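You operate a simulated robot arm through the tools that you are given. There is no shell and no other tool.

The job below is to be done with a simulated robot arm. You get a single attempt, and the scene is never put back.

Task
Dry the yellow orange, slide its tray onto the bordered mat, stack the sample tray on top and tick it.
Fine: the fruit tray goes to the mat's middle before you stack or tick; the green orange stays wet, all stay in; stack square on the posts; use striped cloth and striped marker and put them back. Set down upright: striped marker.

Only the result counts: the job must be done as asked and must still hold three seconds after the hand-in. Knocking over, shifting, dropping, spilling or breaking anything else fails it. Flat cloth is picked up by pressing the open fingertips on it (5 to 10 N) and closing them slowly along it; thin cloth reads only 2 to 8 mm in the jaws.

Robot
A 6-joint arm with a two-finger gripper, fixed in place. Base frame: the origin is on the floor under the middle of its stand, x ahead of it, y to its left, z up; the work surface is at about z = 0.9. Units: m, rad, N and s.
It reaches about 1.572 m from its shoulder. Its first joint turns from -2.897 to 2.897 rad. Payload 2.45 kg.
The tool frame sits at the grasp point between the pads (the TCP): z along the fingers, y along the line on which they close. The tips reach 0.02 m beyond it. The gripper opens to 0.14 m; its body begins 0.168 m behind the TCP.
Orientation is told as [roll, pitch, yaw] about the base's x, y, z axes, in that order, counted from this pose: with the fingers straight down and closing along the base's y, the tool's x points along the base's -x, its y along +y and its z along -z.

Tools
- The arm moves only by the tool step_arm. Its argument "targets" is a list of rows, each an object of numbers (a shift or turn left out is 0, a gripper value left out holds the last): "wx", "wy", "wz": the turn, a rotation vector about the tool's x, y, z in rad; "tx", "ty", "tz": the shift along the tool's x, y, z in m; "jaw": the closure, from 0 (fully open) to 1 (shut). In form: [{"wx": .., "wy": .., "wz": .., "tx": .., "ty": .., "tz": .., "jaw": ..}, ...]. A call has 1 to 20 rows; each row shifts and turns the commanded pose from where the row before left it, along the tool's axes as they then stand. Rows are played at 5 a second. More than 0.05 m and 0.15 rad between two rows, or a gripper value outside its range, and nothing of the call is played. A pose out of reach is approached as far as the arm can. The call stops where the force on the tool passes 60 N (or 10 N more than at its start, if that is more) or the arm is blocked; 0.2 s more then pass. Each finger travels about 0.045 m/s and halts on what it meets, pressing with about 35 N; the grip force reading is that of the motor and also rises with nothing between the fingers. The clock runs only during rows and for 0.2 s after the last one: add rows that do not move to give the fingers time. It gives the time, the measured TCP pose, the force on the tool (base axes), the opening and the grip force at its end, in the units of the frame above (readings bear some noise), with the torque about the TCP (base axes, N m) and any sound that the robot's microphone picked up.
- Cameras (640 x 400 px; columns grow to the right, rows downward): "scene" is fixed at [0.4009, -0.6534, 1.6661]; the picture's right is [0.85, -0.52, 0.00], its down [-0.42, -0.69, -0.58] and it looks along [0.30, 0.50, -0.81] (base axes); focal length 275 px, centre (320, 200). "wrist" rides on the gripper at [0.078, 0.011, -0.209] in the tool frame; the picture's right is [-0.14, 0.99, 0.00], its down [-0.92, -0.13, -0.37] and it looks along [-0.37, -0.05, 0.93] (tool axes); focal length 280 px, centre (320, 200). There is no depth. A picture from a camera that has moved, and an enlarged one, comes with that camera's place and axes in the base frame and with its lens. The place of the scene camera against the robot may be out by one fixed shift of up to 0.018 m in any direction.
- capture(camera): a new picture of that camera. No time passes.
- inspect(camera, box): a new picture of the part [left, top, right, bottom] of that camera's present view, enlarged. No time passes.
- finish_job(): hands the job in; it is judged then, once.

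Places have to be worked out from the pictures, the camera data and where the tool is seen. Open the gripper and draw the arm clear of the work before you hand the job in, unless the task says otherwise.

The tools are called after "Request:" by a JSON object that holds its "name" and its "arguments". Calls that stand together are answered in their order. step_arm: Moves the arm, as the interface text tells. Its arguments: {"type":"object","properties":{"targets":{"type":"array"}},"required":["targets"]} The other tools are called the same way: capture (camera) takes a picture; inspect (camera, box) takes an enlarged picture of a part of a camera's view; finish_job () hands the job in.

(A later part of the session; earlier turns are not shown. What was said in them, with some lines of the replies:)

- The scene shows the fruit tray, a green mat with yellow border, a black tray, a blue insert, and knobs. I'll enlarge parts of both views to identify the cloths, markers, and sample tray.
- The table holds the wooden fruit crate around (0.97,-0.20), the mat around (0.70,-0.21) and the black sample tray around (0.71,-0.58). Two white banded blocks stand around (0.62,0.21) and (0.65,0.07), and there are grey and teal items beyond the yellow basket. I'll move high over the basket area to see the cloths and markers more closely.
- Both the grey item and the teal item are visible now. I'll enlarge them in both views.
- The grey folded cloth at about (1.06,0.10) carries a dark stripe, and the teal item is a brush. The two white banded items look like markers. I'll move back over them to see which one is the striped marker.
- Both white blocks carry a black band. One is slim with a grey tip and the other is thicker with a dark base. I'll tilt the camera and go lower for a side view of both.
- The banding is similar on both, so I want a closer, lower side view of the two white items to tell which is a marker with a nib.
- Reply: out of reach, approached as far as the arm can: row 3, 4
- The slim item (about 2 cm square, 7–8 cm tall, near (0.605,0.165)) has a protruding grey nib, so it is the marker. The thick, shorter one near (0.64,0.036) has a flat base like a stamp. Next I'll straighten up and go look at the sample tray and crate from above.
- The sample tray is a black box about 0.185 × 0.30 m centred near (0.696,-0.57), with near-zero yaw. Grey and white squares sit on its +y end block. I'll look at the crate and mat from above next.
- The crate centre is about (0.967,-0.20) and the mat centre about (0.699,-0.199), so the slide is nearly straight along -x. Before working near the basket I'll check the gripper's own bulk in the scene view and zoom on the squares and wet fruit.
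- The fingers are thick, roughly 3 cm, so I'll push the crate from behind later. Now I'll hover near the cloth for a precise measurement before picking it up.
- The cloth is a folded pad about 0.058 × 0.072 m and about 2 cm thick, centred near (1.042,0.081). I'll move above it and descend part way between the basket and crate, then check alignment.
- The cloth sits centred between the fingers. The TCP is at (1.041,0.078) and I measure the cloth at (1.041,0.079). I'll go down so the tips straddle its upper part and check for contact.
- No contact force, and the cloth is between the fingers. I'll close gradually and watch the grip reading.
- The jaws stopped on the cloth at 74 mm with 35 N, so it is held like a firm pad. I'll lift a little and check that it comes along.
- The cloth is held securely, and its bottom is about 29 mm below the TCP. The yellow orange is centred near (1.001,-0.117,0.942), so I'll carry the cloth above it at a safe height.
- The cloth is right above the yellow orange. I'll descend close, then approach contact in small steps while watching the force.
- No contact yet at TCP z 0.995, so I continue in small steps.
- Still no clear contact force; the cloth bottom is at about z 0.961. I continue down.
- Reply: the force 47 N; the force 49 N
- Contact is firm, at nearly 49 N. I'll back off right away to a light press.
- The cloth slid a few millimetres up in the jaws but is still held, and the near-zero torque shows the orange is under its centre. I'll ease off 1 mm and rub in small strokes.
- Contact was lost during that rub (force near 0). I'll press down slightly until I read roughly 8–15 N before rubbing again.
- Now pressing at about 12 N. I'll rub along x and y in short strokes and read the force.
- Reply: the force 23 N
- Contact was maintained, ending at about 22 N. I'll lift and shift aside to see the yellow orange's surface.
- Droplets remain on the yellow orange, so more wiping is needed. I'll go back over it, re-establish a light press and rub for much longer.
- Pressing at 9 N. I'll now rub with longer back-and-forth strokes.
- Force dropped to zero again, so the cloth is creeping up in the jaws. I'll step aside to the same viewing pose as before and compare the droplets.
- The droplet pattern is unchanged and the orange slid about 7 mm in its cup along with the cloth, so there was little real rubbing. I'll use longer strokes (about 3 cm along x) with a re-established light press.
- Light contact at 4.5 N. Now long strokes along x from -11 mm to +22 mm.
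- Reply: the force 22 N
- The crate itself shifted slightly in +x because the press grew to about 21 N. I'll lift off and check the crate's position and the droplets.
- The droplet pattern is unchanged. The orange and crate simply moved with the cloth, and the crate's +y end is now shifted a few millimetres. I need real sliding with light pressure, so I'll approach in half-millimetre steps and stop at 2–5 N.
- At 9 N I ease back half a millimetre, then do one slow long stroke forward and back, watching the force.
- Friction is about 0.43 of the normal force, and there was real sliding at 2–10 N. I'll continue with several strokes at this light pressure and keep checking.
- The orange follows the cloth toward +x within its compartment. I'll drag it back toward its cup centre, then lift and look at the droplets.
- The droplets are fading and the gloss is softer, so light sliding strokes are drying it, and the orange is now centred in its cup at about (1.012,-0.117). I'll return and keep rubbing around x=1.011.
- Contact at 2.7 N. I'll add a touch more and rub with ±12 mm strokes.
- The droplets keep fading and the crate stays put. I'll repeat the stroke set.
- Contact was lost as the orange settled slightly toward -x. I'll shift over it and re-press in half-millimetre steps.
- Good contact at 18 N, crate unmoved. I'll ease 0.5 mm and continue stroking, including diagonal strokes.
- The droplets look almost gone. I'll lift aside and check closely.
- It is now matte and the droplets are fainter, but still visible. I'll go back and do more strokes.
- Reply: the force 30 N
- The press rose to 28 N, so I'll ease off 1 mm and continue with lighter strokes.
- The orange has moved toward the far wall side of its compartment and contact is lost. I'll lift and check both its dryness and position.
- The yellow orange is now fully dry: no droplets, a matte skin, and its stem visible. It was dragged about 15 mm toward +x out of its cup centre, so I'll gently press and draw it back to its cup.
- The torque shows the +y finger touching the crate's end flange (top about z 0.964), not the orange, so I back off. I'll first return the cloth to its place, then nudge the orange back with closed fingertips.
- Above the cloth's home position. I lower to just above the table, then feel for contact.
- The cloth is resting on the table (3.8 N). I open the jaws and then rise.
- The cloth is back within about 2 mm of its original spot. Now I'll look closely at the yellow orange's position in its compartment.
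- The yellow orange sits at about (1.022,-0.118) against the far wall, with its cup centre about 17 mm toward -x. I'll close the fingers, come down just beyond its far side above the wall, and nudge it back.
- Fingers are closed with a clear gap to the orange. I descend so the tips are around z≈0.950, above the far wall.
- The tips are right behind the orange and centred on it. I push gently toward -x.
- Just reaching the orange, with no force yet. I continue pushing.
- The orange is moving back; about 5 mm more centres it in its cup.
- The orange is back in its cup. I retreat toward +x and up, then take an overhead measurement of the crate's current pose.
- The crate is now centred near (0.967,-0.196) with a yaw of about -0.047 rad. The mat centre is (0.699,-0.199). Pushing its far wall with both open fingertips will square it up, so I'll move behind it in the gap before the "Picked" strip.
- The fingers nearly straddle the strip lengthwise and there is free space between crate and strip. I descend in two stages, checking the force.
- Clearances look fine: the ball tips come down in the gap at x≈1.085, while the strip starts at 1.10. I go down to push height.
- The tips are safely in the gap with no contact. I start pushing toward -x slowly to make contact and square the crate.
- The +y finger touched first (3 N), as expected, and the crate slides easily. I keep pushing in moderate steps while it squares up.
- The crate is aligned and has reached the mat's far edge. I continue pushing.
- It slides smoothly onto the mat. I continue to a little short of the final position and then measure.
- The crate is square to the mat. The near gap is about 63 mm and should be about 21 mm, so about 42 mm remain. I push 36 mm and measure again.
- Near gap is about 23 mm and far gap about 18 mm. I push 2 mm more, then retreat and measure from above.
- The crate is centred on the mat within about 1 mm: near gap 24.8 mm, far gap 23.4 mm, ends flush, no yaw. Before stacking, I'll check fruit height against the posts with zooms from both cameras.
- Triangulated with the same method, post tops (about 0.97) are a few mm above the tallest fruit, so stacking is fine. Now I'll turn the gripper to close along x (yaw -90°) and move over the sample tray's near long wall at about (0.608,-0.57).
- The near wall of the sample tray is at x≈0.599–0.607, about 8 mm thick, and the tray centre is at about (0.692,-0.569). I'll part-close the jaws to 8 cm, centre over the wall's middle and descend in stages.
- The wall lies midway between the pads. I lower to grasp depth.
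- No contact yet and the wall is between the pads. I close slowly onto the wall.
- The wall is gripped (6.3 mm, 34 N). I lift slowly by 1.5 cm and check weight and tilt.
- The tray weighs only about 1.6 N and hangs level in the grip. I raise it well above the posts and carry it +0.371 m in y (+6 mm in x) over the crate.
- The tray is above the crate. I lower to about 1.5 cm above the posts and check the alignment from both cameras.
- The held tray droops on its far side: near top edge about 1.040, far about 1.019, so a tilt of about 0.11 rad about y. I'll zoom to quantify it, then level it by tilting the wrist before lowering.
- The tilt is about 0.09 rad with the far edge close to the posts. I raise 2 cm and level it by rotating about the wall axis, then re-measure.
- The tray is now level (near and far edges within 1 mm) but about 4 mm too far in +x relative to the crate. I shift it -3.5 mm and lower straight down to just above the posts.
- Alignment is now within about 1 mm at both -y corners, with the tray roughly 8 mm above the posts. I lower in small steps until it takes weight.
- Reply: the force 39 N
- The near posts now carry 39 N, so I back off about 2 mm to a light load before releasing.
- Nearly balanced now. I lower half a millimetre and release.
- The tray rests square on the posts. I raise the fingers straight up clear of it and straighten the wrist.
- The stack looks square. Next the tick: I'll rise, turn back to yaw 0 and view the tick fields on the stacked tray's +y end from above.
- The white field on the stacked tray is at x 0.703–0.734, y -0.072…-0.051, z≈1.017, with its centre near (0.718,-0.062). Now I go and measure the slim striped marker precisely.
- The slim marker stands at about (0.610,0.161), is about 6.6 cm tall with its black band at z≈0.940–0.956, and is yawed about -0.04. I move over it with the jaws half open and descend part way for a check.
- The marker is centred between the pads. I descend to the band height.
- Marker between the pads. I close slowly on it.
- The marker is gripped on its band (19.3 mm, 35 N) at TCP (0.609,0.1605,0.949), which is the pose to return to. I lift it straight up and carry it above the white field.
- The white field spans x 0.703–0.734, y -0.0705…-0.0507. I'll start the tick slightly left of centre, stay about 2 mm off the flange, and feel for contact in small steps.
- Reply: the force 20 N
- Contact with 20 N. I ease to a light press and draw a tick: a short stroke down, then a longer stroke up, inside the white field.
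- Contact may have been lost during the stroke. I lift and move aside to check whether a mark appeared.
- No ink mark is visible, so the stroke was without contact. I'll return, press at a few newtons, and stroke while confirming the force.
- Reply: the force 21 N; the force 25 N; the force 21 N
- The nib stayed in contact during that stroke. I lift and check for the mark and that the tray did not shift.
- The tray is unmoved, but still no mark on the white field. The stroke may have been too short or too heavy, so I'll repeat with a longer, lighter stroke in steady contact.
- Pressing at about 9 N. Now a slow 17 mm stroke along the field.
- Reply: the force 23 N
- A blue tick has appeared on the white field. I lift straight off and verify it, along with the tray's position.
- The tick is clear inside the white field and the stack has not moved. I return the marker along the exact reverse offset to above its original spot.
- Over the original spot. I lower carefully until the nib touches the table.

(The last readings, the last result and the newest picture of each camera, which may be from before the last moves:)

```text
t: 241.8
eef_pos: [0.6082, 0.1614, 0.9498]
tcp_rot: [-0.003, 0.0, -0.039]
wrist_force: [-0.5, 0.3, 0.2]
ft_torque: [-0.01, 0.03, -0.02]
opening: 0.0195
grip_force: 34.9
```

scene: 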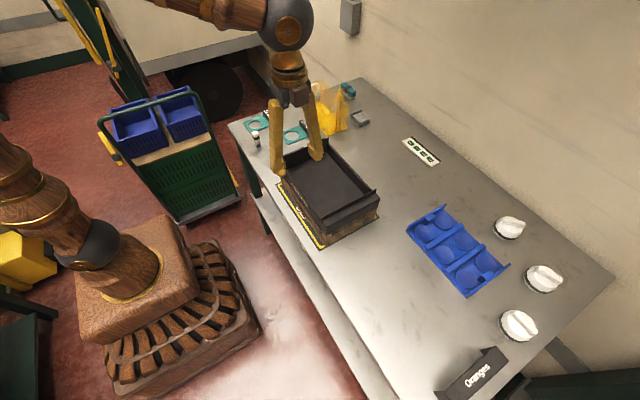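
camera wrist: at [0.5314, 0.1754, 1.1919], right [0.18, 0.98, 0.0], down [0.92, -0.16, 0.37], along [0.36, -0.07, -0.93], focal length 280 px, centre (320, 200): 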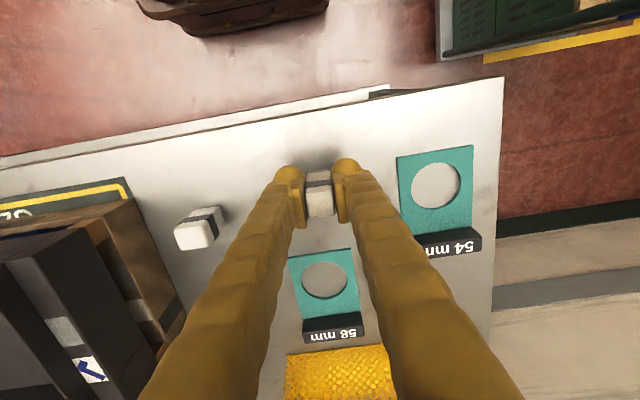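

Request:
{"name": "step_arm", "arguments": {"targets": [{"tz": 0.0005}, {}, {}]}}

Request:
{"name": "step_arm", "arguments": {"targets": [{"tz": 0.0005}, {}, {}]}}

Request:
{"name": "inspect", "arguments": {"camera": "scene", "box": [240, 125, 280, 155]}}

```text
t: 242.6
eef_pos: [0.6102, 0.1594, 0.9482]
tcp_rot: [0.0, 0.001, -0.038]
wrist_force: [0.7, 1.1, -0.8]
ft_torque: [-0.02, -0.01, 0.01]
opening: 0.0195
grip_force: 35.1
```

```text
t: 243.4
eef_pos: [0.6084, 0.1601, 0.9481]
tcp_rot: [-0.001, 0.002, -0.039]
wrist_force: [0.0, 0.0, 3.8]
ft_torque: [-0.01, -0.02, -0.03]
opening: 0.0192
grip_force: 34.7
```

```text
13.33 times, centred on (260, 140) of scene
camera zoom: at [0.4009, -0.6534, 1.6661], right [0.85, -0.52, 0.0], down [-0.42, -0.69, -0.58], along [0.3, 0.5, -0.81], focal length 3662 px, centre (1120, 1000)
```

zoom: 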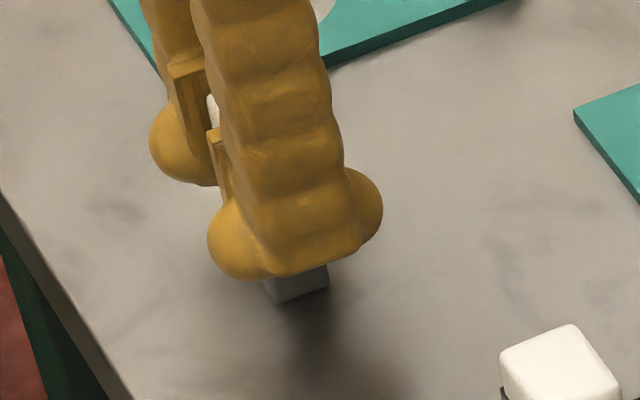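

The nib rests on the table (3.8 N). I open gently and rise straight up.

Request:
{"name": "step_arm", "arguments": {"targets": [{"jaw": 0.85}, {"jaw": 0.8}, {"jaw": 0.7}, {"jaw": 0.6}, {"jaw": 0.5}, {"jaw": 0.4}, {}, {}]}}

Request:
{"name": "capture", "arguments": {"camera": "wrist"}}

Request:
{"name": "step_arm", "arguments": {"targets": [{"tz": -0.02}, {"tz": -0.03}, {"tz": -0.045}, {"tz": -0.045}, {"tz": -0.045}, {"tz": -0.045}, {"tz": -0.045}, {}]}}

Request:
{"name": "inspect", "arguments": {"camera": "scene", "box": [235, 120, 295, 170]}}

```text
t: 245.2
eef_pos: [0.6081, 0.1613, 0.949]
tcp_rot: [0.001, 0.0, -0.037]
wrist_force: [-0.5, -1.4, -0.3]
ft_torque: [-0.03, 0.0, -0.01]
opening: 0.0841
grip_force: 0.0
```

```text
taken
camera wrist: at [0.5318, 0.1754, 1.1578], right [0.18, 0.98, 0.0], down [0.92, -0.16, 0.37], along [0.36, -0.07, -0.93], focal length 280 px, centre (320, 200)
```

wrist: 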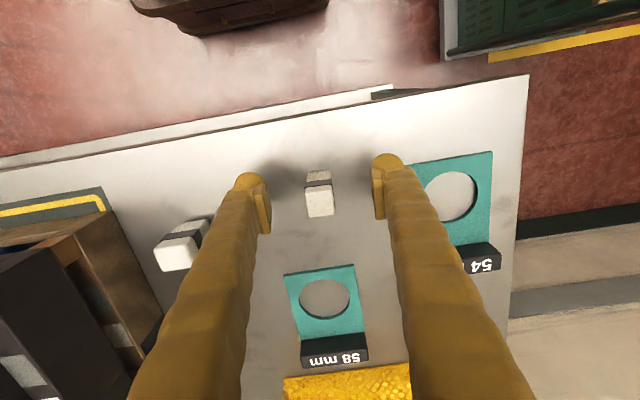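

```text
t: 247.0
eef_pos: [0.6055, 0.1605, 1.2229]
tcp_rot: [0.001, 0.001, -0.037]
wrist_force: [-0.2, 0.6, -0.1]
ft_torque: [-0.02, 0.03, -0.02]
opening: 0.084
grip_force: 0.0
```

```text
8.00 times, centred on (265, 145) of scene
camera zoom: at [0.4009, -0.6534, 1.6661], right [0.85, -0.52, 0.0], down [-0.42, -0.69, -0.58], along [0.3, 0.5, -0.81], focal length 2197 px, centre (760, 640)
```

zoom: 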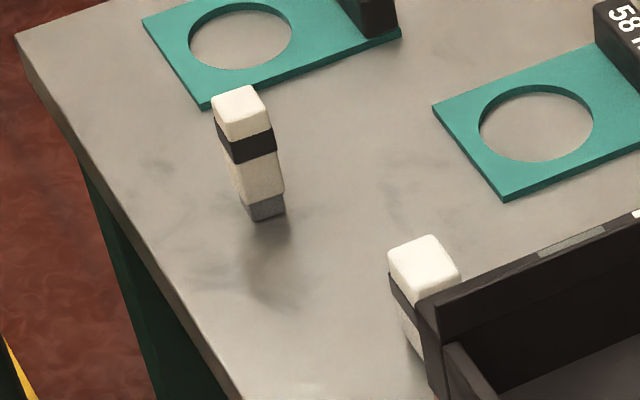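

The marker stands upright. I compare it with its original spot and do a final check of the whole scene.

Request:
{"name": "inspect", "arguments": {"camera": "scene", "box": [245, 128, 270, 153]}}

Request:
{"name": "capture", "arguments": {"camera": "scene"}}

Request:
{"name": "inspect", "arguments": {"camera": "scene", "box": [260, 130, 400, 260]}}

Request:
{"name": "inspect", "arguments": {"camera": "scene", "box": [290, 75, 450, 175]}}

```text
16.00 times, centred on (258, 140) of scene
camera zoom: at [0.4009, -0.6534, 1.6661], right [0.85, -0.52, 0.0], down [-0.42, -0.69, -0.58], along [0.3, 0.5, -0.81], focal length 4394 px, centre (1320, 1152)
```

zoom: 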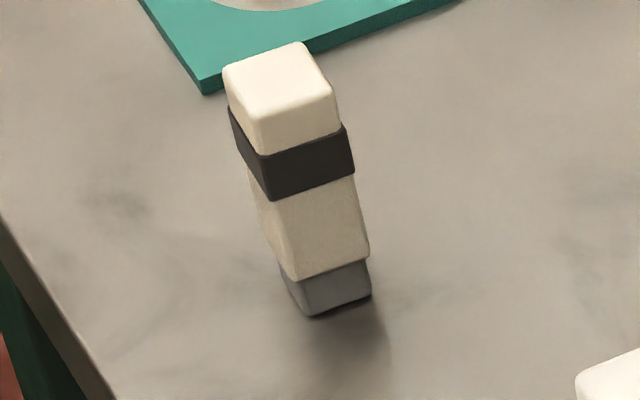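

```text
taken
```

scene: 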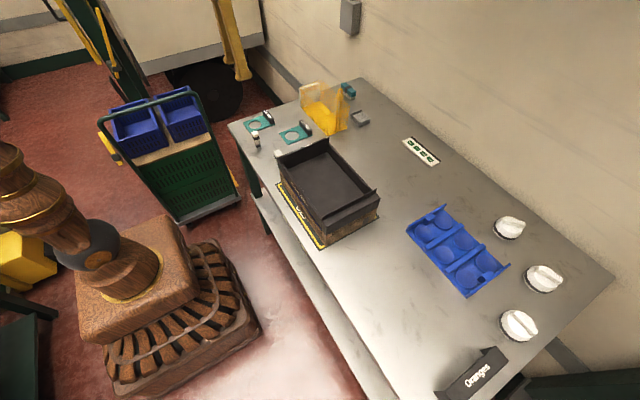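

```text
3.08 times, centred on (330, 195) of scene
camera zoom: at [0.4009, -0.6534, 1.6661], right [0.85, -0.52, 0.0], down [-0.42, -0.69, -0.58], along [0.3, 0.5, -0.81], focal length 845 px, centre (289, 215)
```

zoom: 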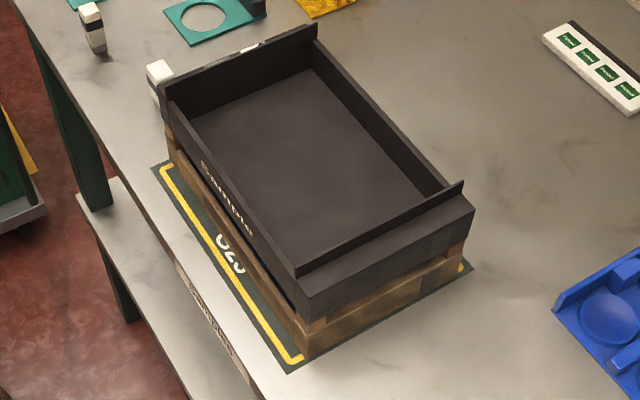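

```text
4.00 times, centred on (370, 125) of scene
camera zoom: at [0.4009, -0.6534, 1.6661], right [0.85, -0.52, 0.0], down [-0.42, -0.69, -0.58], along [0.3, 0.5, -0.81], focal length 1098 px, centre (120, 500)
```

zoom: 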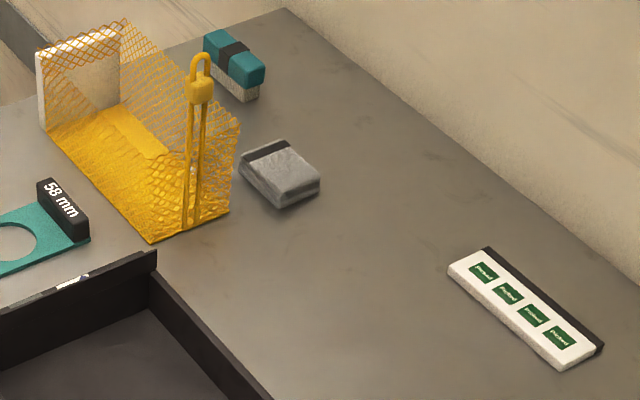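

Everything checks out: the marker is back within 1 mm and upright, the cloth is home, the stack is square on the mat and ticked. I draw the arm up and clear with the gripper open.

Request:
{"name": "step_arm", "arguments": {"targets": [{"tz": -0.045, "jaw": 0.0}, {"tz": -0.045}, {"tx": 0.03, "tz": -0.03}, {"tx": 0.03, "tz": -0.02}, {"tx": 0.03}, {}, {}, {}, {}, {}]}}

Request:
{"name": "capture", "arguments": {"camera": "wrist"}}

Request:
{"name": "inspect", "arguments": {"camera": "scene", "box": [230, 90, 420, 260]}}

```text
t: 249.2
eef_pos: [0.5191, 0.1647, 1.3641]
tcp_rot: [-0.001, 0.0, -0.038]
wrist_force: [0.3, 0.8, -0.6]
ft_torque: [-0.01, -0.02, 0.03]
opening: 0.1401
grip_force: 0.1
```

```text
taken
camera wrist: at [0.4418, 0.1794, 1.5733], right [0.18, 0.98, 0.0], down [0.92, -0.16, 0.37], along [0.36, -0.07, -0.93], focal length 280 px, centre (320, 200)
```

wrist: 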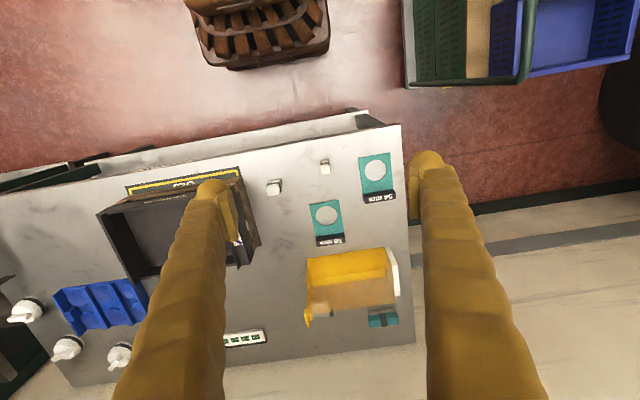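

```text
2.35 times, centred on (325, 175) of scene
camera zoom: at [0.4009, -0.6534, 1.6661], right [0.85, -0.52, 0.0], down [-0.42, -0.69, -0.58], along [0.3, 0.5, -0.81], focal length 646 px, centre (308, 259)
```

zoom: 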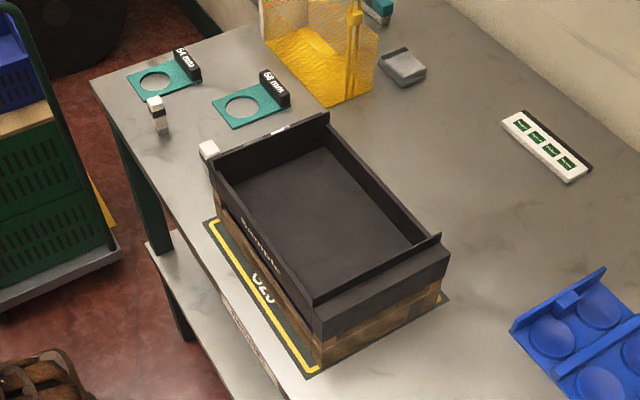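

The arm is clear with the gripper open. The stacked and ticked trays sit on the mat's middle, and the cloth and upright marker are back in place. I hand the job in.

Request:
{"name": "finish_job", "arguments": {}}

```text
The job is handed in.
```

The job is handed in. I have no verdict back, so what follows is what the cameras showed before I finished.

- **Drying:** The yellow orange showed no droplets after wiping with the striped cloth. It slid out of its cup during wiping, so I nudged it back in with the closed fingertips. The green orange still had its droplets in the last close view before the stack covered it.
- **Fruit tray:** It slid onto the mat and measured within about 1 mm of the middle, square to the border. All six fruits were in it when I last saw inside.
- **Sample tray:** It rests on the four posts, about 2 mm off centre at most. It sagged on its far side while I carried it, so I levelled it before setting it down.
- **Tick:** There is a clear blue tick inside the white field at the sample tray's +y end. It took three tries with the striped marker.
- **Put back:** The cloth lies within about 2 mm of where it was. The marker stands upright within about 1 mm of its spot.

Two white blocks had the same black stripe. I took the slim one with the grey tip as the marker, and it did write.

While I was wiping, the fruit tray shifted a few millimetres and turned slightly. I squared it up again during the slide. In the final pictures nothing else looked knocked over or moved.
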